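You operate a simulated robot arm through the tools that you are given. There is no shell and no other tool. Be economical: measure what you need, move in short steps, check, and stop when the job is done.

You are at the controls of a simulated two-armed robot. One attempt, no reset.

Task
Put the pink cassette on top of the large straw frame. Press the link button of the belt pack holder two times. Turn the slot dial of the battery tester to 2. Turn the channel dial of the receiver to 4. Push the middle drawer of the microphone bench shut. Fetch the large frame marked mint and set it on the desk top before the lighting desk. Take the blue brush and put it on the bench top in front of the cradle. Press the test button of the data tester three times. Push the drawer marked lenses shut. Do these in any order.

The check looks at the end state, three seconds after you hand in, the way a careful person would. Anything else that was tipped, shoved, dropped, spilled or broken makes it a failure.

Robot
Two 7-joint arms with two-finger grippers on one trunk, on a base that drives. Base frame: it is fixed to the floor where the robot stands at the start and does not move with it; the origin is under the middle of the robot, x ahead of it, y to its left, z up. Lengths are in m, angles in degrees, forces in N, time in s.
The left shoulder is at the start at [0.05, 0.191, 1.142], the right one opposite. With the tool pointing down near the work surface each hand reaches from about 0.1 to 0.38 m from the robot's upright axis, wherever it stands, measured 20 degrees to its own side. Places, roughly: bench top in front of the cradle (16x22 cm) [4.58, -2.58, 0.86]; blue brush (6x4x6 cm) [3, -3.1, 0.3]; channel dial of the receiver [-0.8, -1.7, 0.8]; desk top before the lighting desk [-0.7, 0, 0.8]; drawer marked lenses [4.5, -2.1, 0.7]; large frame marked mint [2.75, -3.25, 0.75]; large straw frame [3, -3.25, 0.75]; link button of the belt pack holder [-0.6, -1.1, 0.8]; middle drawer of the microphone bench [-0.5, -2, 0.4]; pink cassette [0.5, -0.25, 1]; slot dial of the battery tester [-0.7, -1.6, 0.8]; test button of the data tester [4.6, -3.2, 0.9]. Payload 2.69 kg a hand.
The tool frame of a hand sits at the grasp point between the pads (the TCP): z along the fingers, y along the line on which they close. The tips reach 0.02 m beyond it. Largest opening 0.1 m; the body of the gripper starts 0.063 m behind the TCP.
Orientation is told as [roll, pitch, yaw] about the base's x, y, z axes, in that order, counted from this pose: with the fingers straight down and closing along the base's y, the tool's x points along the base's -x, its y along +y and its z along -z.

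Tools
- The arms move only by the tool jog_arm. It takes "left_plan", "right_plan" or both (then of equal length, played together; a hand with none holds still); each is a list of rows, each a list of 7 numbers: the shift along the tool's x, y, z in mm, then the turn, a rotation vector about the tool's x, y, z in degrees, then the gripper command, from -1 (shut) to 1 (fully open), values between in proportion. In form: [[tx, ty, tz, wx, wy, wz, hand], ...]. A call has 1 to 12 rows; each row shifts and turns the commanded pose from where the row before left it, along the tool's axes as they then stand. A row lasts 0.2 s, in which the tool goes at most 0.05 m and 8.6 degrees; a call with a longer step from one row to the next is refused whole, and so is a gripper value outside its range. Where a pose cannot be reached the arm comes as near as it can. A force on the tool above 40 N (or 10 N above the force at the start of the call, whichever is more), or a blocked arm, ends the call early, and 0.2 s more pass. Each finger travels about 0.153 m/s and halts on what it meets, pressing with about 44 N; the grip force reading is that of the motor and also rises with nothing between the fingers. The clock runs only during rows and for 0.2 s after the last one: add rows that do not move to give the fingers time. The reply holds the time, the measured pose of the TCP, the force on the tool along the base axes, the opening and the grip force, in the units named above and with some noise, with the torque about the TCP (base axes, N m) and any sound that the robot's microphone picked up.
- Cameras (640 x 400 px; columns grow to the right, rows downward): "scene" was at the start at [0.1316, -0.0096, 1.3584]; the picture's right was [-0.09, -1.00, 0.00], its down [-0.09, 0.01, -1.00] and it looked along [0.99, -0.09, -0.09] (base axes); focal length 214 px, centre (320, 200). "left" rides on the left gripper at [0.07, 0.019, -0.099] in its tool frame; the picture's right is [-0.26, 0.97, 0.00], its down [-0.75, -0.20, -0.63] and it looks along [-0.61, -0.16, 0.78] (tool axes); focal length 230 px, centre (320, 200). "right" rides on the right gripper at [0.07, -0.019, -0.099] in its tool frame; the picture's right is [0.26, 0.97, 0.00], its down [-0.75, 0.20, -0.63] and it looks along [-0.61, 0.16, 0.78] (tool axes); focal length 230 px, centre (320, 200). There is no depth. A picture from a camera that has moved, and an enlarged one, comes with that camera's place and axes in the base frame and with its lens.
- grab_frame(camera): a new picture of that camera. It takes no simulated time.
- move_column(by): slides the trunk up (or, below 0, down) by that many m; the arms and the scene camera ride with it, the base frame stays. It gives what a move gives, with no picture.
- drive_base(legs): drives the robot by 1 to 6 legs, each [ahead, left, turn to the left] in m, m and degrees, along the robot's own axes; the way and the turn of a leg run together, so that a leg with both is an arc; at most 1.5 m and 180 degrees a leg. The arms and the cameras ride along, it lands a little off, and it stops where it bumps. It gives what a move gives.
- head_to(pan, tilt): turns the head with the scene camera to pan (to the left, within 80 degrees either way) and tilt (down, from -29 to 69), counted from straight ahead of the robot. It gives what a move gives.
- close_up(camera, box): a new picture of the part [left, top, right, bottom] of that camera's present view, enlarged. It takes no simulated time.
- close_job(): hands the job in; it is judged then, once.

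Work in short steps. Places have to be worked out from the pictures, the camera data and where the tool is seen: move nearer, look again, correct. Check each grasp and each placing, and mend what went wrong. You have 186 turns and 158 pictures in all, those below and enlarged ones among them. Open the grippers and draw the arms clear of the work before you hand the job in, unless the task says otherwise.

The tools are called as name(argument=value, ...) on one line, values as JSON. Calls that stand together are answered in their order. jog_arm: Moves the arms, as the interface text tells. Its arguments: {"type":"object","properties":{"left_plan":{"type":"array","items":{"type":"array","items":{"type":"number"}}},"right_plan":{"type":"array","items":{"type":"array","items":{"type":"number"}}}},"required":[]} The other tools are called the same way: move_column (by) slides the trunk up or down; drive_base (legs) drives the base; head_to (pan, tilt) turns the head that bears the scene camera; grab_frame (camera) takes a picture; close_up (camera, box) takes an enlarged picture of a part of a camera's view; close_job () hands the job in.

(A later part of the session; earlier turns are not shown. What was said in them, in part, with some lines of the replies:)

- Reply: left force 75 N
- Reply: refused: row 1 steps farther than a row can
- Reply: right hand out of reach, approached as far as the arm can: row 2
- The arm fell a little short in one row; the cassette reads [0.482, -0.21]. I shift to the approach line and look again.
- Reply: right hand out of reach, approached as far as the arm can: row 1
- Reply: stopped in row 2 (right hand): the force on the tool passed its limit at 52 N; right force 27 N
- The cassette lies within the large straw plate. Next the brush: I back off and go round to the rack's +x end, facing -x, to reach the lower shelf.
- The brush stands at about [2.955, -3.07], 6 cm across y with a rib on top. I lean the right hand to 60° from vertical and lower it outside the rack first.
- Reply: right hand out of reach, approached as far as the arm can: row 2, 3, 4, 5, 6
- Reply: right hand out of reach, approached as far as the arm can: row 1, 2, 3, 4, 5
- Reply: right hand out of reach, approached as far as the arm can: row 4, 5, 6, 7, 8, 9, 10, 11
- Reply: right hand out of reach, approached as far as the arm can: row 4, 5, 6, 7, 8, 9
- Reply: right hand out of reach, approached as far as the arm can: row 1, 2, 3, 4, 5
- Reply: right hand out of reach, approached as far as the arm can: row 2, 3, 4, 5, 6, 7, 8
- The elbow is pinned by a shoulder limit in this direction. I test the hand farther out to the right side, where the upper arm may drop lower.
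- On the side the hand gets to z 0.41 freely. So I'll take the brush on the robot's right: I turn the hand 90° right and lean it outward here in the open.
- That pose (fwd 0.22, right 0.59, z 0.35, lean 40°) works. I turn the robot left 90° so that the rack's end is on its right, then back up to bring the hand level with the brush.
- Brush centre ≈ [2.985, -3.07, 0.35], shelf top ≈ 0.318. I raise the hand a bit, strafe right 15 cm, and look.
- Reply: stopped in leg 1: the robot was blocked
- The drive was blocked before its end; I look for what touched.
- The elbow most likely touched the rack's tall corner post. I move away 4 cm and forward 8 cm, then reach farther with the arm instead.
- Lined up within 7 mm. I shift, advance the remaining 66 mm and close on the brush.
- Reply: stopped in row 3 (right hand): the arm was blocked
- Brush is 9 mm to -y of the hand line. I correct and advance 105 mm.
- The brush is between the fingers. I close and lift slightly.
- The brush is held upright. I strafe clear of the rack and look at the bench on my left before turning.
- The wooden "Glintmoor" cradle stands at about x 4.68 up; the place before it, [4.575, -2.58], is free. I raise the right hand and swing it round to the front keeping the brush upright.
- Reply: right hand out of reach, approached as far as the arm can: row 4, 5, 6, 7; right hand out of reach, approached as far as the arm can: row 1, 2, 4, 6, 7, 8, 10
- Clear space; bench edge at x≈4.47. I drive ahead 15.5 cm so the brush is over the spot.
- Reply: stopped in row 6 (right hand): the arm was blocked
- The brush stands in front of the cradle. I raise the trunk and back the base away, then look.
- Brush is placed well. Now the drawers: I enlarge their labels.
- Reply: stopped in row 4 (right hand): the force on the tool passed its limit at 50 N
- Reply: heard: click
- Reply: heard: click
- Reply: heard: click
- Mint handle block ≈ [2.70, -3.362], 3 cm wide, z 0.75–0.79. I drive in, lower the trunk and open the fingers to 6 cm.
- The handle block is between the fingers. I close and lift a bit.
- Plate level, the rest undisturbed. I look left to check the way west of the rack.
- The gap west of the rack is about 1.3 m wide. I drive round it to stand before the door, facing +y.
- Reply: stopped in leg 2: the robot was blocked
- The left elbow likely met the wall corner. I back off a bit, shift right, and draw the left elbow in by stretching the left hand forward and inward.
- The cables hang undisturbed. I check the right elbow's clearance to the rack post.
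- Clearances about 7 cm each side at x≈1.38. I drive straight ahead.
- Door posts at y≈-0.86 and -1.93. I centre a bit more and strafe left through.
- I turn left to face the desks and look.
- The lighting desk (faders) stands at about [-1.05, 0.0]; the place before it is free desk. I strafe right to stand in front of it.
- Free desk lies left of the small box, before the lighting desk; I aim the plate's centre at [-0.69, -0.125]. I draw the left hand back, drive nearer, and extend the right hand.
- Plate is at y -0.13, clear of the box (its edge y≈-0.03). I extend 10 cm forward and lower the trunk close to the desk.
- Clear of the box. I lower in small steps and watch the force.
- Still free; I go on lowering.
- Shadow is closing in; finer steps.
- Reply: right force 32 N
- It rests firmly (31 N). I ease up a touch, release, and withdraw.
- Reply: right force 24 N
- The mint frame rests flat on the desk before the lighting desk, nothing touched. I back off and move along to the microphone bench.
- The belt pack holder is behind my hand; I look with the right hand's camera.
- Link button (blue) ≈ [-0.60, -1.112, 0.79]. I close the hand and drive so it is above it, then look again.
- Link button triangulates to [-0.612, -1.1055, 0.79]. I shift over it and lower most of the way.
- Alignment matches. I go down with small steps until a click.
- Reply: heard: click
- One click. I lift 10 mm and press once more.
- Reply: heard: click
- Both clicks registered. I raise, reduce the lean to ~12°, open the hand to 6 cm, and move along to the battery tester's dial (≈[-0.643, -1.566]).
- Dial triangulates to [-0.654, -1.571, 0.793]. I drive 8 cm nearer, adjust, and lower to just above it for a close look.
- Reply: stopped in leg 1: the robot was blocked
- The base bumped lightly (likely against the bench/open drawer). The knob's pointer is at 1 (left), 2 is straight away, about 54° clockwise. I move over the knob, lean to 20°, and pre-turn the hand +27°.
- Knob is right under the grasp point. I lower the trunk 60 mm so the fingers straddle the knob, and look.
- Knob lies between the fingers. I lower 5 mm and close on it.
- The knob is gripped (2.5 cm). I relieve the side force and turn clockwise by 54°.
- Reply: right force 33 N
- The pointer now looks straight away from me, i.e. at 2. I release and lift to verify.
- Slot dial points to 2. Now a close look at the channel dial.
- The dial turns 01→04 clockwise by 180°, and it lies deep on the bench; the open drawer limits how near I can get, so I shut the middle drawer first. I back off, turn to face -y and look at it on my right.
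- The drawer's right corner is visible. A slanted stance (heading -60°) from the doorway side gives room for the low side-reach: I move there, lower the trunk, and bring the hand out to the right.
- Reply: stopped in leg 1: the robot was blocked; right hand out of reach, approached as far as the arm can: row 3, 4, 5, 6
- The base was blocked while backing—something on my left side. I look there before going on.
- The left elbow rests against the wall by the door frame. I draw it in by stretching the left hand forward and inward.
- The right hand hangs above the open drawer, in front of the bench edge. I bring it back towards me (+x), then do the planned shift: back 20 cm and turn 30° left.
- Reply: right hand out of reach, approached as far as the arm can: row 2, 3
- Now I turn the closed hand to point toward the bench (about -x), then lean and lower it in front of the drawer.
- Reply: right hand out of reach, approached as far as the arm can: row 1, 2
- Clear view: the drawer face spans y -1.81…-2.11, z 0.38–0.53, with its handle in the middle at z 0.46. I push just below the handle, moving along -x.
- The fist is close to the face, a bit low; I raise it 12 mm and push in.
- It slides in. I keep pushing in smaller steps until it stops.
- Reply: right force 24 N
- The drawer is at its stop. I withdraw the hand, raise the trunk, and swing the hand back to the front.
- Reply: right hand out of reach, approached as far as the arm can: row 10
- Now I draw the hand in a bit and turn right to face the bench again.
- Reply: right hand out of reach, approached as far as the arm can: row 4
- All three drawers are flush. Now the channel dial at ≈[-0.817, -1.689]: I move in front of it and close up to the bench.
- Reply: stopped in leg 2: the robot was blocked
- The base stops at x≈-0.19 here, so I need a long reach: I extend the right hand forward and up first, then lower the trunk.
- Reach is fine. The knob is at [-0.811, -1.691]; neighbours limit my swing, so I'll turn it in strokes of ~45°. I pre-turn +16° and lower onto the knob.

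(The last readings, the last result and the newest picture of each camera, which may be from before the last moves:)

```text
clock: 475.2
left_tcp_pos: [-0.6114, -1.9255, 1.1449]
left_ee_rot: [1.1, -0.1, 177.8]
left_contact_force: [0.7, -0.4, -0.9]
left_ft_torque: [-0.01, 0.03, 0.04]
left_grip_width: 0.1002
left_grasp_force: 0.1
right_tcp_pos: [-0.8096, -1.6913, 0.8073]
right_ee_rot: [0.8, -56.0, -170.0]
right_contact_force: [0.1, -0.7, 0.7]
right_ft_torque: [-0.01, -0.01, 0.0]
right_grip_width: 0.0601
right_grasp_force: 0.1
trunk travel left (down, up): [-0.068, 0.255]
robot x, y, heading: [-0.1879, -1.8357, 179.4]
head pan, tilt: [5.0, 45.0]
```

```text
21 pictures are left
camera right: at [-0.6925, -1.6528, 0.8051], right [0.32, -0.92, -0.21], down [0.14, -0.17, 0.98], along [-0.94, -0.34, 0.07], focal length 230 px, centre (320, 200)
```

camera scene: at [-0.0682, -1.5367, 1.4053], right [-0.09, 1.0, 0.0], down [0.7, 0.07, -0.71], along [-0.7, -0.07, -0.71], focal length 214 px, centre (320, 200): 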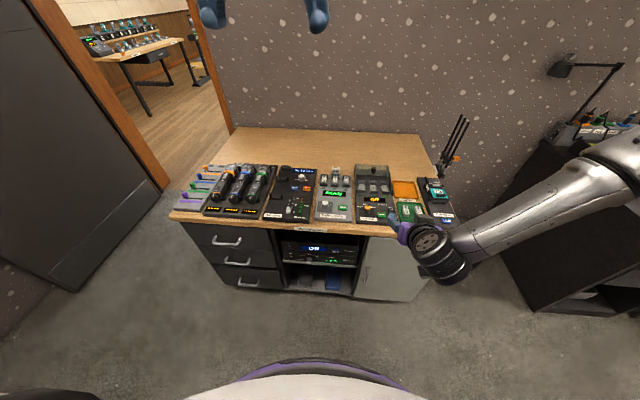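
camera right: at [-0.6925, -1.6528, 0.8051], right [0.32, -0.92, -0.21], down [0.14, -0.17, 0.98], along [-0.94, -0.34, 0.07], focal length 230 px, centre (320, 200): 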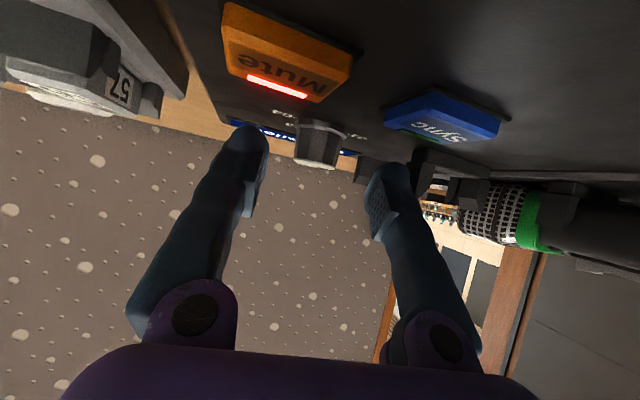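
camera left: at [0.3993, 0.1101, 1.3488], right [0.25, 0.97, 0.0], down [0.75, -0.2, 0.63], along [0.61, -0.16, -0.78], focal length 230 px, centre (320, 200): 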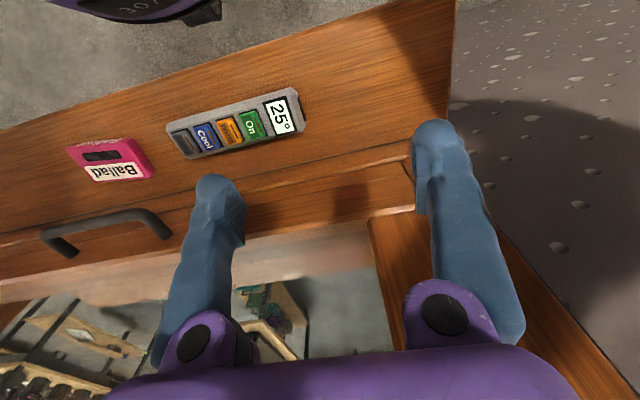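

The hand's camera is very low at this lean. I lift 3 cm, reduce the lean to 40°, and lower again.

move_column(by=0.03)

jog_arm(right_plan=[[0, 0, 0, 0, 8, 0, 0.2], [0, 0, 0, 0, 8, 0, 0.2], [0, 0, 0, 0, 0, 0, 0.2]])

grab_frame(camera="right")

```text
clock: 476.0
left_tcp_pos: [-0.6123, -1.925, 1.1735]
left_ee_rot: [1.1, 0.0, 177.8]
left_contact_force: [-0.3, 0.5, 0.1]
left_ft_torque: [-0.01, -0.01, -0.01]
left_grip_width: 0.1002
left_grasp_force: 0.1
right_tcp_pos: [-0.8107, -1.6925, 0.8371]
right_ee_rot: [0.7, -55.9, -170.0]
right_contact_force: [0.5, 0.2, 0.1]
right_ft_torque: [0.01, -0.03, 0.01]
right_grip_width: 0.0601
right_grasp_force: 0.0
trunk travel left (down, up): [-0.098, 0.225]
robot x, y, heading: [-0.1868, -1.8325, 179.9]
head pan, tilt: [5.0, 45.0]
```

```text
clock: 476.8
left_tcp_pos: [-0.6114, -1.9252, 1.1753]
left_ee_rot: [1.1, 0.1, 177.8]
left_contact_force: [-1.1, 0.3, 0.2]
left_ft_torque: [0.03, 0.02, 0.0]
left_grip_width: 0.0999
left_grasp_force: 0.0
right_tcp_pos: [-0.8098, -1.6922, 0.8377]
right_ee_rot: [0.5, -39.9, -169.7]
right_contact_force: [-0.3, -0.4, -0.4]
right_ft_torque: [0.01, 0.0, 0.02]
right_grip_width: 0.0601
right_grasp_force: 0.1
trunk travel left (down, up): [-0.098, 0.225]
robot x, y, heading: [-0.1833, -1.8359, 179.6]
head pan, tilt: [5.0, 45.0]
```

```text
20 pictures are left
camera right: at [-0.6965, -1.6533, 0.8685], right [0.37, -0.91, -0.16], down [-0.13, -0.22, 0.97], along [-0.92, -0.34, -0.2], focal length 230 px, centre (320, 200)
```

right: 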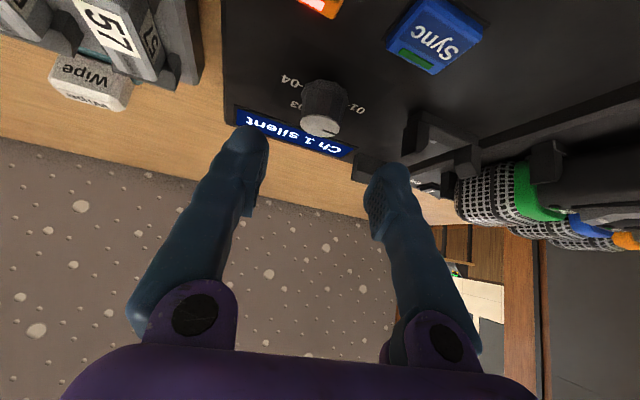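

Good. I narrow the opening to 4.5 cm, trim the position, and lower onto the knob.

jog_arm(right_plan=[[-3, -3, 2.5, 0, 0, 0, -0.1], [0, 0, 0, 0, 0, 0, -0.1]])

move_column(by=-0.036)

grab_frame(camera="right")

```text
clock: 477.4
left_tcp_pos: [-0.6119, -1.9253, 1.175]
left_ee_rot: [1.1, 0.0, 177.7]
left_contact_force: [-0.5, 0.0, 0.5]
left_ft_torque: [-0.02, -0.02, 0.0]
left_grip_width: 0.1001
left_grasp_force: 0.1
right_tcp_pos: [-0.8134, -1.6908, 0.8364]
right_ee_rot: [0.6, -39.9, -169.7]
right_contact_force: [0.6, -0.1, 0.6]
right_ft_torque: [-0.03, 0.02, 0.0]
right_grip_width: 0.045
right_grasp_force: 0.1
trunk travel left (down, up): [-0.098, 0.225]
robot x, y, heading: [-0.1862, -1.8369, 179.5]
head pan, tilt: [5.0, 45.0]
```

```text
clock: 478.2
left_tcp_pos: [-0.6114, -1.9244, 1.138]
left_ee_rot: [1.1, -0.2, 177.8]
left_contact_force: [0.5, 0.0, -0.6]
left_ft_torque: [0.03, 0.01, 0.03]
left_grip_width: 0.1001
left_grasp_force: 0.1
right_tcp_pos: [-0.8136, -1.6895, 0.8007]
right_ee_rot: [0.5, -40.1, -169.7]
right_contact_force: [0.1, -0.1, 0.4]
right_ft_torque: [0.01, 0.01, -0.01]
right_grip_width: 0.0449
right_grasp_force: 0.1
trunk travel left (down, up): [-0.062, 0.261]
robot x, y, heading: [-0.1868, -1.8352, 179.5]
head pan, tilt: [5.0, 45.0]
```

```text
19 pictures are left
camera right: at [-0.7005, -1.6509, 0.8323], right [0.37, -0.91, -0.16], down [-0.13, -0.22, 0.97], along [-0.92, -0.34, -0.2], focal length 230 px, centre (320, 200)
```

right: 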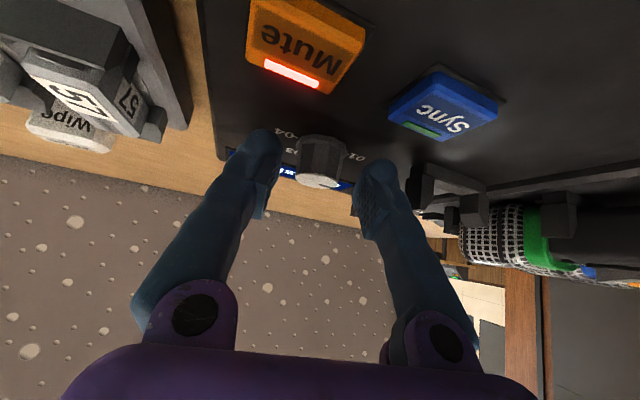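

The knob is between the fingers. First stroke: close, turn 47° clockwise, open, and look.

jog_arm(right_plan=[[0, 0, 0, 0, 0, 0, -0.6], [0, 0, 0, 0, 0, 0, -0.6], [0, 0, 0, 5.08, 0, 6.05, -0.6], [0, 0, 0, 5.08, 0, 6.05, -0.6], [0, 0, 0, 5.08, 0, 6.05, -0.6], [0, 0, 0, 5.08, 0, 6.05, -0.6], [0, 0, 0, 5.08, 0, 6.05, -0.6], [0, 0, 0, 5.08, 0, 6.05, -0.6]])

jog_arm(right_plan=[[0, 0, 0, 0, 0, 0, -0.1], [0, 0, 0, 0, 0, 0, -0.1]])

grab_frame(camera="right")

```text
clock: 480.1
left_tcp_pos: [-0.6127, -1.9251, 1.137]
left_ee_rot: [1.1, 0.0, 177.8]
left_contact_force: [-0.3, -0.5, -1.1]
left_ft_torque: [-0.03, -0.06, -0.02]
left_grip_width: 0.0999
left_grasp_force: 0.0
right_tcp_pos: [-0.8149, -1.6968, 0.8017]
right_ee_rot: [1.5, -39.5, 143.3]
right_contact_force: [-9.9, -8.7, -2.9]
right_ft_torque: [0.17, 0.71, 0.13]
right_grip_width: 0.0239
right_grasp_force: 45.4
trunk travel left (down, up): [-0.062, 0.261]
robot x, y, heading: [-0.185, -1.8323, 179.8]
head pan, tilt: [5.0, 45.0]
stopped in row 8 (right hand): the force on the tool passed its limit at 42 N (the readings are from after the stop); the commanded pose is now the measured one
```

```text
clock: 480.7
left_tcp_pos: [-0.6116, -1.9251, 1.1389]
left_ee_rot: [1.1, -0.1, 177.8]
left_contact_force: [-0.3, -0.6, 0.3]
left_ft_torque: [0.01, -0.02, -0.01]
left_grip_width: 0.1001
left_grasp_force: 0.0
right_tcp_pos: [-0.8141, -1.6942, 0.8021]
right_ee_rot: [1.3, -39.5, 143.1]
right_contact_force: [-0.5, -0.1, 0.1]
right_ft_torque: [-0.01, 0.0, 0.02]
right_grip_width: 0.045
right_grasp_force: 0.2
trunk travel left (down, up): [-0.062, 0.261]
robot x, y, heading: [-0.1876, -1.8364, 179.4]
head pan, tilt: [5.0, 45.0]
```

```text
18 pictures are left
camera right: at [-0.7072, -1.749, 0.8335], right [-0.41, -0.9, -0.15], down [-0.25, -0.04, 0.97], along [-0.88, 0.43, -0.21], focal length 230 px, centre (320, 200)
```

right: 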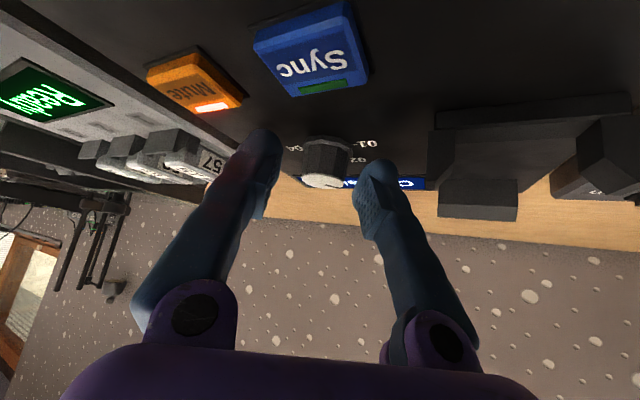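

close_up(camera="right", box=[260, 120, 440, 230])

```text
3.56 times, centred on (350, 175) of right
camera zoom: at [-0.7072, -1.749, 0.8335], right [-0.41, -0.9, -0.15], down [-0.25, -0.04, 0.97], along [-0.88, 0.43, -0.21], focal length 818 px, centre (213, 289)
```

zoom: 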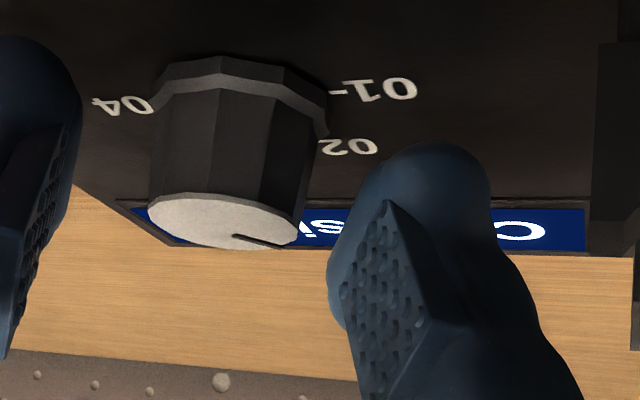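

The pointer is now at about 02. I re-centre on the knob, turn the open hand back, and make the second stroke.

jog_arm(right_plan=[[-4, 3, 3.4, 0, 0, 0, -0.1], [0, 0, 0, -5.08, 0, -6.05, -0.1], [0, 0, 0, -5.08, 0, -6.05, -0.1], [0, 0, 0, -5.08, 0, -6.05, -0.1], [0, 0, 0, -5.08, 0, -6.05, -0.1], [0, 0, 0, -5.08, 0, -6.05, -0.1], [0, 0, 0, -5.08, 0, -6.05, -0.1]])

jog_arm(right_plan=[[0, 0, 0, 0, 0, 0, -0.6], [0, 0, 0, 0, 0, 0, -0.6], [0, 0, 0, 5.08, 0, 6.05, -0.6], [0, 0, 0, 5.08, 0, 6.05, -0.6], [0, 0, 0, 5.08, 0, 6.05, -0.6], [0, 0, 0, 5.08, 0, 6.05, -0.6], [0, 0, 0, 5.08, 0, 6.05, -0.6], [0, 0, 0, 5.08, 0, 6.05, -0.6]])

jog_arm(right_plan=[[0, 0, 0, 0, 0, 0, -0.1], [0, 0, 0, 0, 0, 0, -0.1]])

close_up(camera="right", box=[240, 100, 440, 225])

```text
clock: 482.3
left_tcp_pos: [-0.6109, -1.9258, 1.1393]
left_ee_rot: [1.0, 0.0, 177.9]
left_contact_force: [-0.2, -0.1, -0.2]
left_ft_torque: [0.01, -0.05, 0.0]
left_grip_width: 0.0998
left_grasp_force: 0.1
right_tcp_pos: [-0.8204, -1.6933, 0.8019]
right_ee_rot: [1.3, -40.4, -169.3]
right_contact_force: [-0.5, 0.1, 0.7]
right_ft_torque: [-0.01, 0.0, -0.02]
right_grip_width: 0.0451
right_grasp_force: 0.0
trunk travel left (down, up): [-0.062, 0.261]
robot x, y, heading: [-0.1866, -1.8345, 179.9]
head pan, tilt: [5.0, 45.0]
```

```text
clock: 484.1
left_tcp_pos: [-0.6135, -1.9248, 1.1383]
left_ee_rot: [1.2, 0.2, 177.8]
left_contact_force: [0.1, 0.0, 0.0]
left_ft_torque: [-0.02, 0.0, -0.01]
left_grip_width: 0.1001
left_grasp_force: 0.1
right_tcp_pos: [-0.8216, -1.6911, 0.8008]
right_ee_rot: [1.4, -39.6, 142.8]
right_contact_force: [-20.4, 17.6, 0.4]
right_ft_torque: [0.58, 0.45, 0.0]
right_grip_width: 0.025
right_grasp_force: 45.2
trunk travel left (down, up): [-0.062, 0.261]
robot x, y, heading: [-0.1842, -1.8309, 179.6]
head pan, tilt: [5.0, 45.0]
```

```text
clock: 484.7
left_tcp_pos: [-0.6113, -1.925, 1.1379]
left_ee_rot: [1.0, 0.0, 177.7]
left_contact_force: [-0.8, 0.3, -0.2]
left_ft_torque: [-0.03, 0.0, 0.03]
left_grip_width: 0.1
left_grasp_force: 0.1
right_tcp_pos: [-0.8195, -1.6959, 0.8018]
right_ee_rot: [1.3, -39.4, 143.2]
right_contact_force: [-0.3, -0.4, -0.4]
right_ft_torque: [0.0, 0.0, -0.01]
right_grip_width: 0.045
right_grasp_force: 0.2
trunk travel left (down, up): [-0.062, 0.261]
robot x, y, heading: [-0.1845, -1.8338, 179.7]
head pan, tilt: [5.0, 45.0]
```

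```text
3.20 times, centred on (340, 162) of right
camera zoom: at [-0.7125, -1.7494, 0.8332], right [-0.41, -0.9, -0.15], down [-0.25, -0.04, 0.97], along [-0.88, 0.43, -0.21], focal length 736 px, centre (256, 320)
```

zoom: 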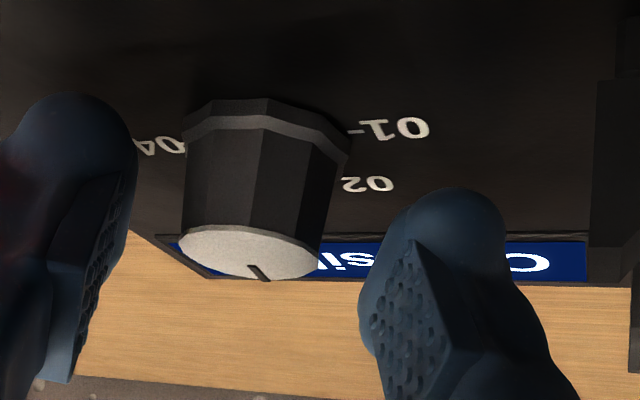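

Pointer is about half way. Third stroke likewise.

jog_arm(right_plan=[[-1.4, -2.4, 1.1, 0, 0, 0, -0.1], [0, 0, 0, -5.08, 0, -6.05, -0.1], [0, 0, 0, -5.08, 0, -6.05, -0.1], [0, 0, 0, -5.08, 0, -6.05, -0.1], [0, 0, 0, -5.08, 0, -6.05, -0.1], [0, 0, 0, -5.08, 0, -6.05, -0.1], [0, 0, 0, -5.08, 0, -6.05, -0.1]])

jog_arm(right_plan=[[0, 0, 0, 0, 0, 0, -0.6], [0, 0, 0, 0, 0, 0, -0.6], [0, 0, 0, 5.08, 0, 6.05, -0.6], [0, 0, 0, 5.08, 0, 6.05, -0.6], [0, 0, 0, 5.08, 0, 6.05, -0.6], [0, 0, 0, 5.08, 0, 6.05, -0.6], [0, 0, 0, 5.08, 0, 6.05, -0.6], [0, 0, 0, 5.08, 0, 6.05, -0.6]])

jog_arm(right_plan=[[0, 0, 0, 0, 0, 0, -0.1], [0, 0, 0, 0, 0, 0, -0.1]])

close_up(camera="right", box=[240, 100, 440, 225])

```text
clock: 486.3
left_tcp_pos: [-0.6104, -1.9244, 1.1387]
left_ee_rot: [1.0, 0.0, 177.7]
left_contact_force: [-0.6, -0.6, -0.5]
left_ft_torque: [0.04, -0.02, -0.04]
left_grip_width: 0.1
left_grasp_force: 0.1
right_tcp_pos: [-0.8195, -1.6916, 0.8004]
right_ee_rot: [1.2, -40.4, -169.3]
right_contact_force: [-0.8, 0.2, -0.6]
right_ft_torque: [0.0, 0.0, -0.01]
right_grip_width: 0.0448
right_grasp_force: 0.1
trunk travel left (down, up): [-0.062, 0.261]
robot x, y, heading: [-0.1875, -1.8349, 179.5]
head pan, tilt: [5.0, 45.0]
```

```text
clock: 488.1
left_tcp_pos: [-0.6112, -1.9267, 1.1378]
left_ee_rot: [1.1, 0.0, 177.8]
left_contact_force: [0.5, 0.0, 0.1]
left_ft_torque: [0.01, 0.05, 0.0]
left_grip_width: 0.1002
left_grasp_force: 0.1
right_tcp_pos: [-0.8205, -1.694, 0.8006]
right_ee_rot: [1.3, -39.5, 143.1]
right_contact_force: [-11.7, -5.1, -4.7]
right_ft_torque: [0.43, 0.59, 0.03]
right_grip_width: 0.0245
right_grasp_force: 44.9
trunk travel left (down, up): [-0.062, 0.261]
robot x, y, heading: [-0.1837, -1.8371, 179.5]
head pan, tilt: [5.0, 45.0]
```

```text
clock: 488.7
left_tcp_pos: [-0.6102, -1.9265, 1.1381]
left_ee_rot: [1.0, 0.0, 177.8]
left_contact_force: [0.4, -0.4, -0.5]
left_ft_torque: [-0.01, 0.04, 0.0]
left_grip_width: 0.1
left_grasp_force: 0.1
right_tcp_pos: [-0.8203, -1.6919, 0.8022]
right_ee_rot: [1.3, -39.6, 143.2]
right_contact_force: [0.1, -0.1, 0.0]
right_ft_torque: [0.01, 0.01, 0.0]
right_grip_width: 0.045
right_grasp_force: 0.0
trunk travel left (down, up): [-0.062, 0.261]
robot x, y, heading: [-0.1834, -1.8379, 179.4]
head pan, tilt: [5.0, 45.0]
```

```text
3.20 times, centred on (340, 162) of right
camera zoom: at [-0.7133, -1.7456, 0.8336], right [-0.41, -0.9, -0.15], down [-0.25, -0.04, 0.97], along [-0.88, 0.43, -0.21], focal length 736 px, centre (256, 320)
```

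zoom: 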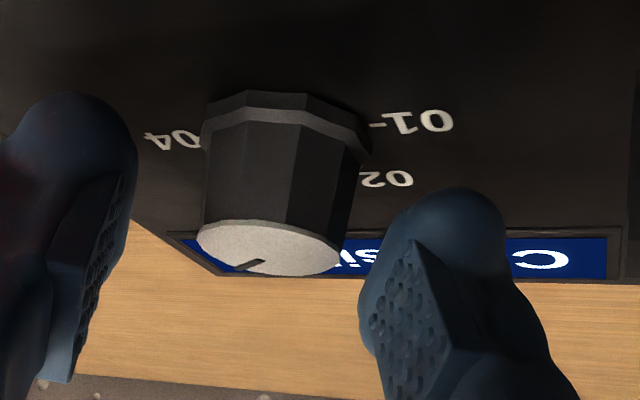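

Pointer is near 03. Fourth stroke, then I lift for a proper view.

jog_arm(right_plan=[[0, 0, 0, -5.08, 0, -6.05, -0.1], [0, 0, 0, -5.08, 0, -6.05, -0.1], [0, 0, 0, -5.08, 0, -6.05, -0.1], [0, 0, 0, -5.08, 0, -6.05, -0.1], [0, 0, 0, -5.08, 0, -6.05, -0.1], [0, 0, 0, -5.08, 0, -6.05, -0.1], [0, 0, 0, 0, 0, 0, -0.1]])

jog_arm(right_plan=[[0, 0, 0, 0, 0, 0, -0.6], [0, 0, 0, 0, 0, 0, -0.6], [0, 0, 0, 5.08, 0, 6.05, -0.6], [0, 0, 0, 5.08, 0, 6.05, -0.6], [0, 0, 0, 5.08, 0, 6.05, -0.6], [0, 0, 0, 5.08, 0, 6.05, -0.6], [0, 0, 0, 5.08, 0, 6.05, -0.6], [0, 0, 0, 5.08, 0, 6.05, -0.6]])

jog_arm(right_plan=[[0, 0, 0, 0, 0, 0, -0.1], [0, 0, 0, 0, 0, 0, -0.1]])

move_column(by=0.12)

grab_frame(camera="right")

```text
clock: 490.3
left_tcp_pos: [-0.6118, -1.9261, 1.1382]
left_ee_rot: [1.1, -0.1, 177.7]
left_contact_force: [0.2, 0.1, 0.2]
left_ft_torque: [0.0, -0.02, 0.0]
left_grip_width: 0.0999
left_grasp_force: 0.0
right_tcp_pos: [-0.8208, -1.6912, 0.8021]
right_ee_rot: [1.4, -40.4, -169.5]
right_contact_force: [-0.5, 0.4, -0.7]
right_ft_torque: [0.0, -0.01, 0.0]
right_grip_width: 0.045
right_grasp_force: 0.1
trunk travel left (down, up): [-0.062, 0.261]
robot x, y, heading: [-0.1847, -1.8358, 179.6]
head pan, tilt: [5.0, 45.0]
```

```text
clock: 492.1
left_tcp_pos: [-0.6121, -1.926, 1.1388]
left_ee_rot: [1.1, -0.1, 177.8]
left_contact_force: [-0.3, -0.2, 0.3]
left_ft_torque: [0.02, -0.01, 0.0]
left_grip_width: 0.1001
left_grasp_force: 0.1
right_tcp_pos: [-0.8192, -1.6942, 0.8019]
right_ee_rot: [1.5, -39.4, 143.0]
right_contact_force: [3.6, -8.2, 4.4]
right_ft_torque: [-0.16, -0.23, 0.25]
right_grip_width: 0.0246
right_grasp_force: 45.1
trunk travel left (down, up): [-0.062, 0.261]
robot x, y, heading: [-0.1863, -1.8372, 179.6]
head pan, tilt: [5.0, 45.0]
```

```text
clock: 492.7
left_tcp_pos: [-0.6123, -1.9256, 1.1361]
left_ee_rot: [1.1, 0.0, 177.7]
left_contact_force: [-0.1, 0.5, -0.2]
left_ft_torque: [0.0, -0.04, 0.02]
left_grip_width: 0.1003
left_grasp_force: 0.0
right_tcp_pos: [-0.8219, -1.691, 0.8012]
right_ee_rot: [1.3, -39.5, 143.0]
right_contact_force: [-0.2, 0.2, 0.8]
right_ft_torque: [-0.01, -0.04, -0.04]
right_grip_width: 0.0452
right_grasp_force: 0.0
trunk travel left (down, up): [-0.062, 0.261]
robot x, y, heading: [-0.186, -1.8311, 179.7]
head pan, tilt: [5.0, 45.0]
```

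```text
clock: 494.2
left_tcp_pos: [-0.6105, -1.9274, 1.2576]
left_ee_rot: [1.2, 0.0, 177.8]
left_contact_force: [0.4, 0.1, -0.6]
left_ft_torque: [0.01, -0.03, -0.01]
left_grip_width: 0.1001
left_grasp_force: 0.0
right_tcp_pos: [-0.8201, -1.6915, 0.9212]
right_ee_rot: [1.4, -39.4, 143.3]
right_contact_force: [0.0, 0.3, 0.2]
right_ft_torque: [-0.01, 0.0, 0.0]
right_grip_width: 0.0453
right_grasp_force: 0.0
trunk travel left (down, up): [-0.182, 0.141]
robot x, y, heading: [-0.1843, -1.8369, 179.8]
head pan, tilt: [5.0, 45.0]
```

```text
14 pictures are left
camera right: at [-0.7133, -1.7457, 0.9529], right [-0.41, -0.9, -0.15], down [-0.25, -0.04, 0.97], along [-0.88, 0.43, -0.21], focal length 230 px, centre (320, 200)
```

right: 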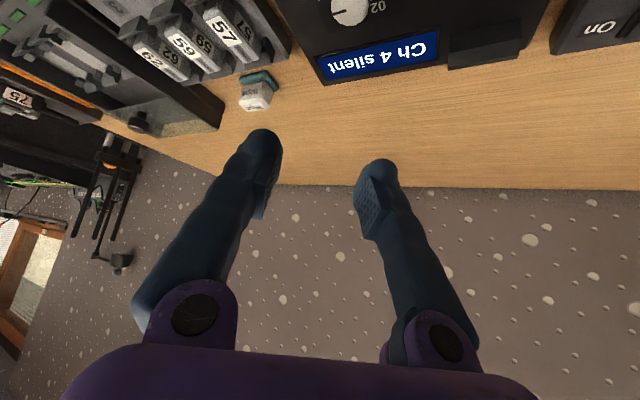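

Display reads "Ch 4 silent". I lift away, back off, and check the bench overall.

move_column(by=0.1)

drive_base(legs=[[-0.22, 0, 0]])

head_to(pan=-5, tilt=40)

grab_frame(camera="scene")

```text
clock: 495.5
left_tcp_pos: [-0.6111, -1.9254, 1.3572]
left_ee_rot: [1.2, 0.0, 177.8]
left_contact_force: [0.4, -0.2, 0.3]
left_ft_torque: [0.02, -0.04, 0.0]
left_grip_width: 0.1
left_grasp_force: 0.2
right_tcp_pos: [-0.8206, -1.692, 1.0225]
right_ee_rot: [1.2, -39.5, 143.2]
right_contact_force: [0.2, -0.8, 0.4]
right_ft_torque: [0.0, 0.0, 0.0]
right_grip_width: 0.0452
right_grasp_force: 0.0
trunk travel left (down, up): [-0.282, 0.041]
robot x, y, heading: [-0.1889, -1.8351, 179.9]
head pan, tilt: [5.0, 45.0]
```

```text
clock: 497.2
left_tcp_pos: [-0.3925, -1.9271, 1.3596]
left_ee_rot: [1.0, 0.1, 177.8]
left_contact_force: [-0.2, -0.3, -0.3]
left_ft_torque: [0.01, 0.01, 0.02]
left_grip_width: 0.1002
left_grasp_force: 0.0
right_tcp_pos: [-0.6009, -1.6936, 1.0215]
right_ee_rot: [1.2, -39.4, 143.1]
right_contact_force: [0.6, 1.0, -0.1]
right_ft_torque: [0.0, -0.02, -0.03]
right_grip_width: 0.0448
right_grasp_force: 0.0
trunk travel left (down, up): [-0.282, 0.041]
robot x, y, heading: [0.0325, -1.8358, 179.6]
head pan, tilt: [5.0, 45.0]
```

```text
clock: 497.9
left_tcp_pos: [-0.3928, -1.9272, 1.3581]
left_ee_rot: [1.1, 0.0, 177.9]
left_contact_force: [0.2, 0.6, 0.6]
left_ft_torque: [-0.02, 0.0, -0.03]
left_grip_width: 0.0999
left_grasp_force: 0.0
right_tcp_pos: [-0.6009, -1.6931, 1.0223]
right_ee_rot: [1.4, -39.5, 143.2]
right_contact_force: [0.1, -0.5, -0.2]
right_ft_torque: [-0.01, 0.0, -0.02]
right_grip_width: 0.0449
right_grasp_force: 0.0
trunk travel left (down, up): [-0.282, 0.041]
robot x, y, heading: [0.0345, -1.8391, 179.6]
head pan, tilt: [-5.0, 40.0]
```

```text
13 pictures are left
camera scene: at [-0.0921, -1.8293, 1.3845], right [0.09, 1.0, 0.0], down [0.64, -0.06, -0.77], along [-0.76, 0.07, -0.64], focal length 214 px, centre (320, 200)
```

scene: 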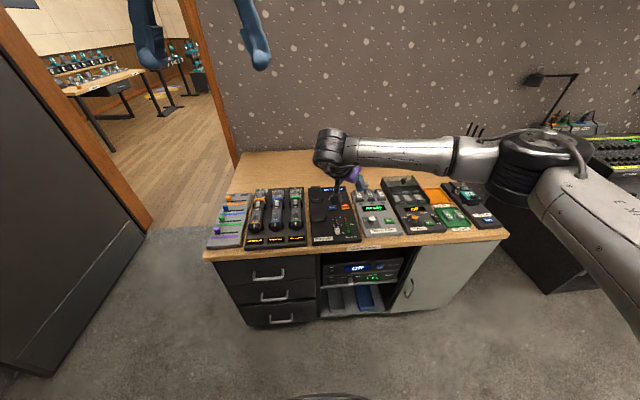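

Drawers flush, devices in place. I draw the right hand back clear of the bench and take close looks at the dials.

jog_arm(right_plan=[[20, 0, -35, 0, 0, 0, 0.5], [20, 0, -35, 0, 0, 0, 1], [20, 0, -35, 0, 0, 0, 1], [20, 0, -30, 0, 0, 0, 1]])

drive_base(legs=[[0, -0.3, 0]])

head_to(pan=12, tilt=40)

grab_frame(camera="scene")

```text
clock: 498.9
left_tcp_pos: [-0.3931, -1.9298, 1.3582]
left_ee_rot: [1.1, -0.1, 177.9]
left_contact_force: [-0.1, 0.5, -0.1]
left_ft_torque: [0.0, 0.02, 0.02]
left_grip_width: 0.1001
left_grasp_force: 0.2
right_tcp_pos: [-0.4805, -1.7819, 1.0749]
right_ee_rot: [1.3, -39.6, 143.2]
right_contact_force: [0.3, -0.5, -1.0]
right_ft_torque: [0.02, 0.01, 0.02]
right_grip_width: 0.1001
right_grasp_force: 0.0
trunk travel left (down, up): [-0.282, 0.041]
robot x, y, heading: [0.03, -1.8331, 179.7]
head pan, tilt: [-5.0, 40.0]
```

```text
clock: 502.1
left_tcp_pos: [-0.3894, -1.6325, 1.358]
left_ee_rot: [1.1, -0.1, 177.8]
left_contact_force: [-0.1, -0.2, 0.3]
left_ft_torque: [-0.01, 0.04, -0.04]
left_grip_width: 0.1
left_grasp_force: 0.2
right_tcp_pos: [-0.4792, -1.4852, 1.076]
right_ee_rot: [1.4, -39.5, 143.1]
right_contact_force: [0.6, 0.2, 0.2]
right_ft_torque: [0.0, -0.02, 0.02]
right_grip_width: 0.1
right_grasp_force: 0.1
trunk travel left (down, up): [-0.282, 0.041]
robot x, y, heading: [0.0337, -1.5414, 179.6]
head pan, tilt: [-5.0, 40.0]
```

```text
clock: 502.9
left_tcp_pos: [-0.3913, -1.6323, 1.3588]
left_ee_rot: [1.1, 0.0, 177.9]
left_contact_force: [0.1, 0.2, 0.1]
left_ft_torque: [0.0, 0.0, 0.01]
left_grip_width: 0.0999
left_grasp_force: 0.2
right_tcp_pos: [-0.4792, -1.4853, 1.0753]
right_ee_rot: [1.4, -39.5, 143.1]
right_contact_force: [-0.6, -0.3, -0.1]
right_ft_torque: [0.0, 0.01, -0.02]
right_grip_width: 0.1
right_grasp_force: 0.1
trunk travel left (down, up): [-0.282, 0.041]
robot x, y, heading: [0.0361, -1.5416, 179.9]
head pan, tilt: [12.0, 40.0]
```

```text
12 pictures are left
camera scene: at [-0.0883, -1.5596, 1.3845], right [-0.2, 0.98, 0.0], down [0.63, 0.13, -0.77], along [-0.75, -0.15, -0.64], focal length 214 px, centre (320, 200)
```

scene: 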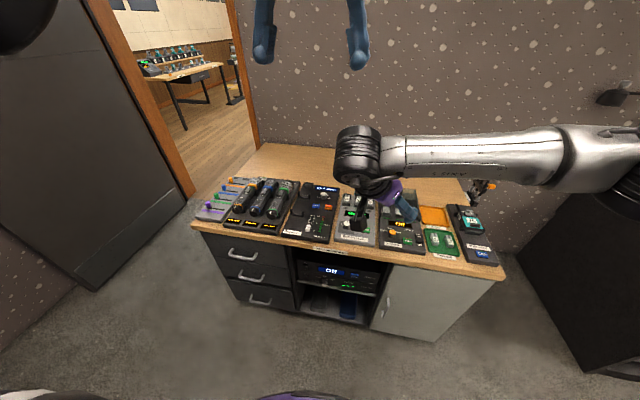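

drive_base(legs=[[0, -0.45, 0]])

head_to(pan=35, tilt=35)

grab_frame(camera="scene")

```text
clock: 507.3
left_tcp_pos: [-0.3854, -1.1855, 1.3578]
left_ee_rot: [1.1, -0.1, 177.4]
left_contact_force: [0.4, 0.6, -0.1]
left_ft_torque: [0.01, -0.01, 0.0]
left_grip_width: 0.0999
left_grasp_force: 0.1
right_tcp_pos: [-0.4728, -1.0384, 1.0751]
right_ee_rot: [1.2, -39.5, 142.7]
right_contact_force: [0.2, -0.8, -0.1]
right_ft_torque: [0.0, 0.0, -0.01]
right_grip_width: 0.1002
right_grasp_force: 0.0
trunk travel left (down, up): [-0.282, 0.041]
robot x, y, heading: [0.0397, -1.0955, 179.1]
head pan, tilt: [12.0, 40.0]
```

```text
clock: 508.2
left_tcp_pos: [-0.3859, -1.1837, 1.3568]
left_ee_rot: [1.2, 0.1, 177.5]
left_contact_force: [0.3, -0.3, 0.0]
left_ft_torque: [0.03, 0.0, 0.02]
left_grip_width: 0.1001
left_grasp_force: 0.1
right_tcp_pos: [-0.4737, -1.0378, 1.0747]
right_ee_rot: [1.3, -39.5, 142.8]
right_contact_force: [0.4, -0.3, -0.3]
right_ft_torque: [0.02, 0.02, 0.0]
right_grip_width: 0.1001
right_grasp_force: 0.0
trunk travel left (down, up): [-0.282, 0.041]
robot x, y, heading: [0.04, -1.0985, 179.1]
head pan, tilt: [35.0, 35.0]
```

```text
11 pictures are left
camera scene: at [-0.0725, -1.147, 1.3921], right [-0.56, 0.83, 0.0], down [0.48, 0.32, -0.82], along [-0.68, -0.46, -0.57], focal length 214 px, centre (320, 200)
```

scene: 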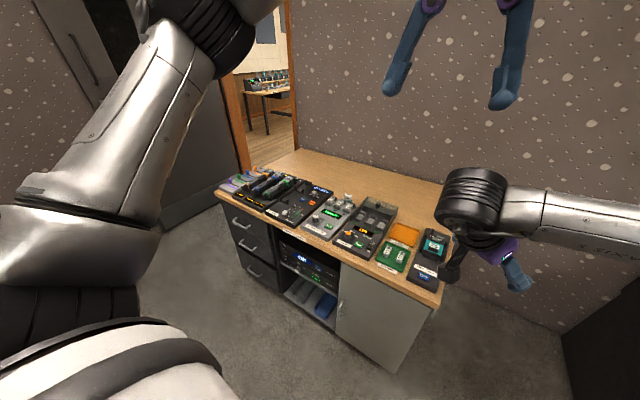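

close_up(camera="scene", box=[260, 175, 370, 245])

head_to(pan=-50, tilt=30)

grab_frame(camera="scene")

```text
5.71 times, centred on (315, 210) of scene
camera zoom: at [-0.0725, -1.147, 1.3921], right [-0.56, 0.83, 0.0], down [0.48, 0.32, -0.82], along [-0.68, -0.46, -0.57], focal length 1226 px, centre (349, 143)
```

zoom: 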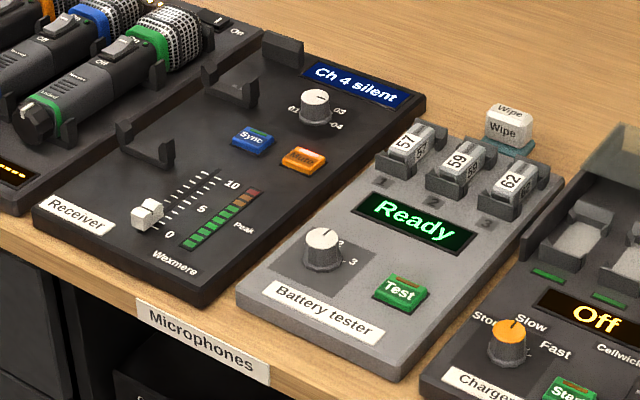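

```text
clock: 509.8
left_tcp_pos: [-0.3857, -1.1853, 1.359]
left_ee_rot: [1.2, 0.0, 177.3]
left_contact_force: [0.4, 0.8, -0.4]
left_ft_torque: [-0.01, 0.01, -0.01]
left_grip_width: 0.1001
left_grasp_force: 0.0
right_tcp_pos: [-0.4737, -1.0377, 1.0755]
right_ee_rot: [1.2, -39.6, 142.6]
right_contact_force: [0.7, -0.6, 0.1]
right_ft_torque: [-0.01, -0.02, -0.02]
right_grip_width: 0.0999
right_grasp_force: 0.0
trunk travel left (down, up): [-0.282, 0.041]
robot x, y, heading: [0.042, -1.0979, 179.2]
head pan, tilt: [-50.0, 30.0]
```

```text
9 pictures are left
camera scene: at [-0.0567, -1.0275, 1.3999], right [0.78, 0.63, 0.0], down [0.32, -0.39, -0.87], along [-0.55, 0.67, -0.5], focal length 214 px, centre (320, 200)
```

scene: 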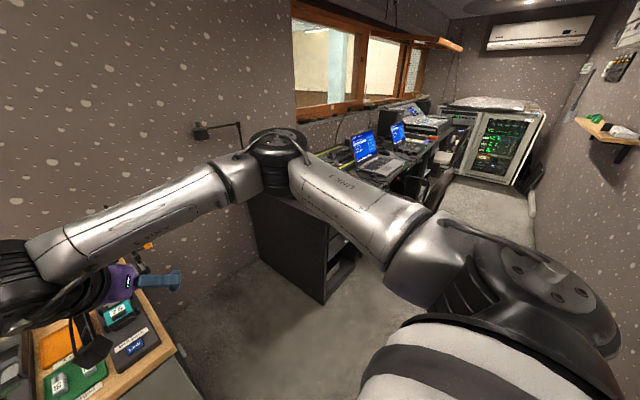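

Display: "Ch 4 silent". I zoom further on both knobs to be sure of the pointers.

head_to(pan=35, tilt=35)

close_up(camera="scene", box=[300, 185, 332, 205])

close_up(camera="scene", box=[302, 208, 334, 228])

```text
clock: 511.4
left_tcp_pos: [-0.3859, -1.1834, 1.3583]
left_ee_rot: [1.1, 0.0, 177.4]
left_contact_force: [0.5, -0.3, 0.4]
left_ft_torque: [-0.01, 0.01, 0.04]
left_grip_width: 0.0999
left_grasp_force: 0.0
right_tcp_pos: [-0.4731, -1.0383, 1.0751]
right_ee_rot: [1.2, -39.5, 142.6]
right_contact_force: [0.2, -0.7, -0.2]
right_ft_torque: [0.05, -0.01, 0.01]
right_grip_width: 0.1003
right_grasp_force: 0.0
trunk travel left (down, up): [-0.282, 0.041]
robot x, y, heading: [0.0436, -1.0953, 179.1]
head pan, tilt: [35.0, 35.0]
```

```text
16.00 times, centred on (316, 195) of scene
camera zoom: at [-0.0725, -1.147, 1.3921], right [-0.56, 0.83, 0.0], down [0.48, 0.32, -0.82], along [-0.68, -0.46, -0.57], focal length 3432 px, centre (384, 280)
```

zoom: 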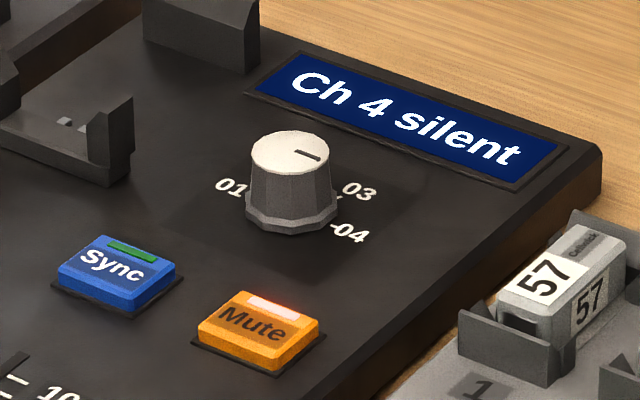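

```text
16.00 times, centred on (318, 218) of scene
camera zoom: at [-0.0725, -1.147, 1.3921], right [-0.56, 0.83, 0.0], down [0.48, 0.32, -0.82], along [-0.68, -0.46, -0.57], focal length 3432 px, centre (352, -88)
```

zoom: 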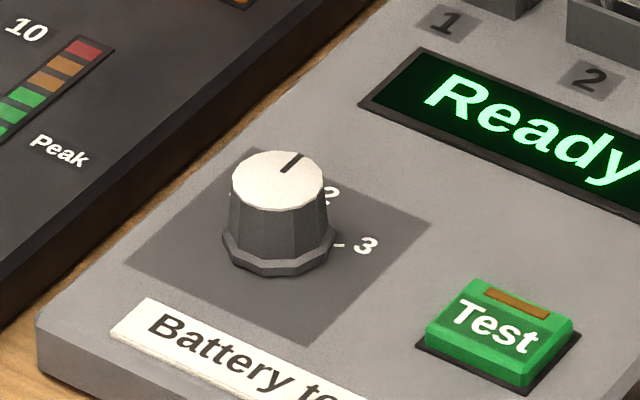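

The slot dial points exactly at 2. The channel pointer reads 4 on the display but stands about 20° short of the 04 mark, so I go back to finish that turn.

drive_base(legs=[[0, 0.735, 0.6], [0.2, 0, 0]])

jog_arm(right_plan=[[-20, 0, 35, 0, 0, 0, 0.2], [-20, 0, 35, 0, 0, 0, -0.1], [-20, 0, 35, 0, 0, 0, -0.1], [0, 0, 0, -5.14, 0, -6.13, -0.1], [0, 0, 0, -5.14, 0, -6.13, -0.1], [0, 0, 0, -5.14, 0, -6.13, -0.1], [0, 0, 0, -5.14, 0, -6.13, -0.1]])

```text
clock: 519.4
left_tcp_pos: [-0.5908, -1.9153, 1.3579]
left_ee_rot: [1.0, -0.1, 178.2]
left_contact_force: [0.7, -0.5, -0.7]
left_ft_torque: [0.01, -0.03, 0.0]
left_grip_width: 0.0996
left_grasp_force: 0.1
right_tcp_pos: [-0.6785, -1.7694, 1.0755]
right_ee_rot: [1.3, -39.5, 143.6]
right_contact_force: [0.1, 0.0, -0.4]
right_ft_torque: [0.02, -0.03, -0.01]
right_grip_width: 0.0998
right_grasp_force: 0.0
trunk travel left (down, up): [-0.282, 0.041]
robot x, y, heading: [-0.1638, -1.8241, 180.1]
head pan, tilt: [35.0, 35.0]
```

```text
clock: 521.0
left_tcp_pos: [-0.5899, -1.9159, 1.3591]
left_ee_rot: [1.2, 0.1, 178.1]
left_contact_force: [0.0, 0.4, 0.1]
left_ft_torque: [0.02, 0.03, -0.02]
left_grip_width: 0.0999
left_grasp_force: 0.0
right_tcp_pos: [-0.772, -1.7047, 1.0326]
right_ee_rot: [1.4, -40.1, 175.5]
right_contact_force: [0.4, 0.0, -1.1]
right_ft_torque: [0.01, -0.01, 0.02]
right_grip_width: 0.0452
right_grasp_force: 0.1
trunk travel left (down, up): [-0.282, 0.041]
robot x, y, heading: [-0.1643, -1.8223, 180.1]
head pan, tilt: [35.0, 35.0]
```

jog_arm(right_plan=[[-19, -4.5, 16, 0, 0, 0, -0.1], [-19, -4.5, 16, 0, 0, 0, -0.1]])

move_column(by=-0.185)

grab_frame(camera="right")

```text
clock: 521.5
left_tcp_pos: [-0.5881, -1.9159, 1.356]
left_ee_rot: [1.1, 0.1, 178.1]
left_contact_force: [0.3, 0.3, 1.0]
left_ft_torque: [-0.03, -0.01, 0.0]
left_grip_width: 0.1002
left_grasp_force: 0.1
right_tcp_pos: [-0.8209, -1.6935, 1.0313]
right_ee_rot: [1.4, -40.1, 175.4]
right_contact_force: [0.6, 0.6, 0.1]
right_ft_torque: [0.03, -0.02, -0.04]
right_grip_width: 0.0449
right_grasp_force: 0.1
trunk travel left (down, up): [-0.282, 0.041]
robot x, y, heading: [-0.1618, -1.8227, 180.2]
head pan, tilt: [35.0, 35.0]
```

```text
clock: 523.6
left_tcp_pos: [-0.589, -1.9166, 1.173]
left_ee_rot: [1.1, 0.0, 178.2]
left_contact_force: [0.5, -0.4, 0.0]
left_ft_torque: [0.01, -0.02, 0.02]
left_grip_width: 0.1005
left_grasp_force: 0.1
right_tcp_pos: [-0.8205, -1.694, 0.8475]
right_ee_rot: [1.4, -40.1, 175.5]
right_contact_force: [-0.5, -0.5, -0.1]
right_ft_torque: [-0.02, 0.0, 0.0]
right_grip_width: 0.0448
right_grasp_force: 0.0
trunk travel left (down, up): [-0.097, 0.226]
robot x, y, heading: [-0.162, -1.8218, 179.9]
head pan, tilt: [35.0, 35.0]
```

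```text
6 pictures are left
camera right: at [-0.7008, -1.6823, 0.8779], right [0.14, -0.98, -0.15], down [-0.18, -0.17, 0.97], along [-0.97, -0.1, -0.2], focal length 230 px, centre (320, 200)
```

right: 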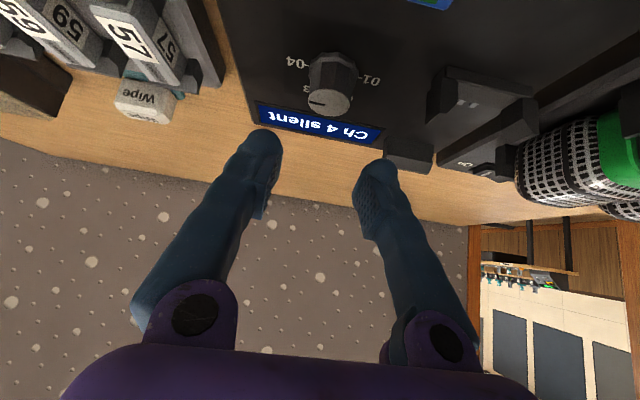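

Pointer is about 12–20° short of 04. I lower, grip, turn a further ~22° and release.

move_column(by=-0.046)

jog_arm(right_plan=[[0, 0, 0, 0, 0, 0, -0.6], [0, 0, 0, 0, 0, 0, -0.6], [0, 0, 0, 4.7, 0, 5.6, -0.6], [0, 0, 0, 4.7, 0, 5.6, -0.6], [0, 0, 0, 4.7, 0, 5.6, -0.6]])

jog_arm(right_plan=[[0, 0, 0, 0, 0, 0, -0.1], [0, 0, 0, 0, 0, 0, -0.1]])

move_column(by=0.08)

grab_frame(camera="right")

```text
clock: 524.5
left_tcp_pos: [-0.5893, -1.9152, 1.1274]
left_ee_rot: [1.1, 0.0, 178.1]
left_contact_force: [0.5, -0.8, 0.2]
left_ft_torque: [-0.02, 0.02, 0.01]
left_grip_width: 0.1
left_grasp_force: 0.0
right_tcp_pos: [-0.8199, -1.6931, 0.8003]
right_ee_rot: [1.4, -40.1, 175.5]
right_contact_force: [0.3, 0.6, 0.1]
right_ft_torque: [-0.04, 0.02, 0.0]
right_grip_width: 0.0451
right_grasp_force: 0.1
trunk travel left (down, up): [-0.051, 0.272]
robot x, y, heading: [-0.1651, -1.8209, 179.9]
head pan, tilt: [35.0, 35.0]
```

```text
clock: 525.7
left_tcp_pos: [-0.5883, -1.9142, 1.1279]
left_ee_rot: [1.1, -0.1, 178.1]
left_contact_force: [-0.1, -0.2, 0.4]
left_ft_torque: [-0.01, -0.03, 0.01]
left_grip_width: 0.1
left_grasp_force: 0.0
right_tcp_pos: [-0.8192, -1.6924, 0.8]
right_ee_rot: [1.2, -39.8, 153.4]
right_contact_force: [4.4, 6.2, 2.0]
right_ft_torque: [0.46, 0.05, 0.47]
right_grip_width: 0.0247
right_grasp_force: 45.0
trunk travel left (down, up): [-0.051, 0.272]
robot x, y, heading: [-0.1645, -1.8245, 179.9]
head pan, tilt: [35.0, 35.0]
```

```text
clock: 526.3
left_tcp_pos: [-0.5886, -1.9158, 1.1288]
left_ee_rot: [1.2, -0.1, 178.2]
left_contact_force: [0.4, 0.6, -0.4]
left_ft_torque: [-0.02, 0.0, 0.02]
left_grip_width: 0.0998
left_grasp_force: 0.0
right_tcp_pos: [-0.821, -1.6937, 0.8015]
right_ee_rot: [1.5, -39.8, 153.7]
right_contact_force: [0.5, -0.2, -0.1]
right_ft_torque: [0.01, -0.01, 0.0]
right_grip_width: 0.0448
right_grasp_force: 0.0
trunk travel left (down, up): [-0.051, 0.272]
robot x, y, heading: [-0.1634, -1.8191, 180.0]
head pan, tilt: [35.0, 35.0]
```

```text
clock: 527.4
left_tcp_pos: [-0.5894, -1.9157, 1.2065]
left_ee_rot: [1.1, 0.0, 178.1]
left_contact_force: [0.5, 0.9, -0.4]
left_ft_torque: [-0.03, -0.01, 0.04]
left_grip_width: 0.0998
left_grasp_force: 0.0
right_tcp_pos: [-0.8208, -1.6916, 0.8814]
right_ee_rot: [1.3, -39.7, 153.6]
right_contact_force: [-1.0, 0.2, -0.2]
right_ft_torque: [-0.01, -0.01, -0.01]
right_grip_width: 0.045
right_grasp_force: 0.1
trunk travel left (down, up): [-0.131, 0.192]
robot x, y, heading: [-0.1616, -1.8231, 180.0]
head pan, tilt: [35.0, 35.0]
```

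```text
5 pictures are left
camera right: at [-0.7056, -1.7269, 0.9121], right [-0.24, -0.96, -0.15], down [-0.24, -0.09, 0.97], along [-0.94, 0.27, -0.21], focal length 230 px, centre (320, 200)
```

right: 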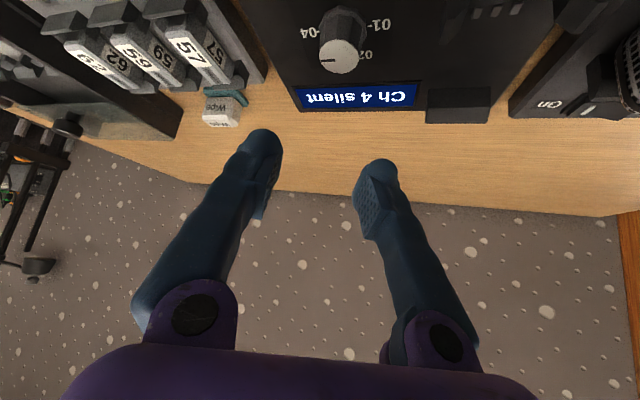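

The pointer now lines up with 04 and the display shows Ch 4. I lift, back off, open and draw the arm in.

move_column(by=0.15)

drive_base(legs=[[-0.2, 0, 0]])

jog_arm(right_plan=[[20, 0, -35, 0, 0, 0, 0.5], [20, 0, -35, 0, 0, 0, 1], [20, 0, -35, 0, 0, 0, 1], [0, 0, 0, 0, 0, 0, 1]])

head_to(pan=-35, tilt=30)

grab_frame(camera="scene")

```text
clock: 529.2
left_tcp_pos: [-0.5893, -1.9162, 1.3574]
left_ee_rot: [1.0, 0.0, 178.2]
left_contact_force: [0.0, 0.3, -0.4]
left_ft_torque: [-0.01, -0.02, 0.01]
left_grip_width: 0.1001
left_grasp_force: 0.1
right_tcp_pos: [-0.8208, -1.6915, 1.0319]
right_ee_rot: [1.2, -39.8, 153.6]
right_contact_force: [0.6, 0.9, -0.6]
right_ft_torque: [0.0, 0.03, 0.0]
right_grip_width: 0.0449
right_grasp_force: 0.0
trunk travel left (down, up): [-0.281, 0.042]
robot x, y, heading: [-0.1673, -1.8201, 180.0]
head pan, tilt: [35.0, 35.0]
```

```text
clock: 530.8
left_tcp_pos: [-0.3883, -1.9155, 1.3563]
left_ee_rot: [1.1, 0.0, 178.1]
left_contact_force: [-0.6, 0.8, 0.0]
left_ft_torque: [0.0, 0.03, 0.01]
left_grip_width: 0.1
left_grasp_force: 0.0
right_tcp_pos: [-0.6212, -1.6923, 1.0305]
right_ee_rot: [1.4, -39.8, 153.5]
right_contact_force: [0.8, 0.6, -0.5]
right_ft_torque: [0.0, 0.03, 0.02]
right_grip_width: 0.0448
right_grasp_force: 0.1
trunk travel left (down, up): [-0.281, 0.042]
robot x, y, heading: [0.0338, -1.8221, 179.8]
head pan, tilt: [35.0, 35.0]
```

```text
clock: 531.8
left_tcp_pos: [-0.3896, -1.9139, 1.3567]
left_ee_rot: [1.1, 0.0, 178.1]
left_contact_force: [-0.1, 0.5, -0.3]
left_ft_torque: [0.0, -0.04, 0.01]
left_grip_width: 0.1003
left_grasp_force: 0.0
right_tcp_pos: [-0.5192, -1.7392, 1.0724]
right_ee_rot: [1.3, -39.6, 153.6]
right_contact_force: [-0.6, 0.7, 0.4]
right_ft_torque: [0.0, 0.03, -0.03]
right_grip_width: 0.1002
right_grasp_force: 0.0
trunk travel left (down, up): [-0.281, 0.042]
robot x, y, heading: [0.0373, -1.8236, 179.6]
head pan, tilt: [35.0, 35.0]
```

```text
clock: 533.2
left_tcp_pos: [-0.3899, -1.9153, 1.3577]
left_ee_rot: [1.1, 0.0, 178.2]
left_contact_force: [-0.2, -0.4, -0.7]
left_ft_torque: [-0.05, 0.05, -0.01]
left_grip_width: 0.0998
left_grasp_force: 0.0
right_tcp_pos: [-0.5193, -1.7392, 1.0727]
right_ee_rot: [1.3, -39.6, 153.5]
right_contact_force: [0.1, 0.1, 0.2]
right_ft_torque: [0.0, -0.01, 0.0]
right_grip_width: 0.1
right_grasp_force: 0.2
trunk travel left (down, up): [-0.281, 0.042]
robot x, y, heading: [0.038, -1.8273, 179.9]
head pan, tilt: [-35.0, 30.0]
```

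```text
4 pictures are left
camera scene: at [-0.0788, -1.7712, 1.3989], right [0.58, 0.82, 0.0], down [0.41, -0.29, -0.87], along [-0.71, 0.5, -0.5], focal length 214 px, centre (320, 200)
```

scene: 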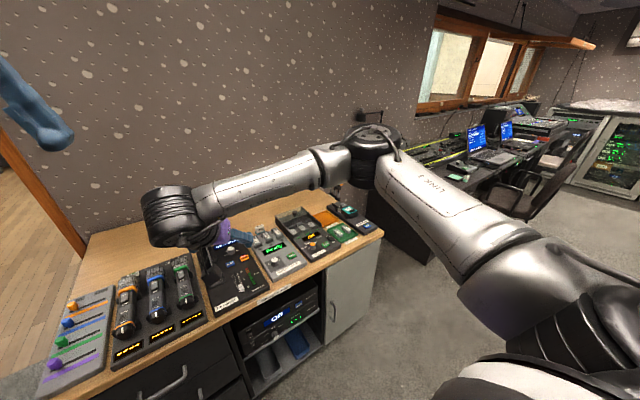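

Everything is in place, the mint frame is seen on the desk, the grippers are open and the arms are clear of the work. I hand in.

close_job()

```text
The job is handed in.
```

I did all nine tasks and handed the job in. Each one was checked with pictures, button clicks or contact force before I moved on.

One choice to know about: a small control box sits right in front of the lighting desk. I therefore set the mint frame just left of that box, at about [-0.69, -0.13].

The robot also bumped a few fixed things on the way: a rack post and shelf edge, the wall by the hanging cables, the door frame and the microphone bench. I saw nothing tipped, moved or dropped in the pictures afterwards.
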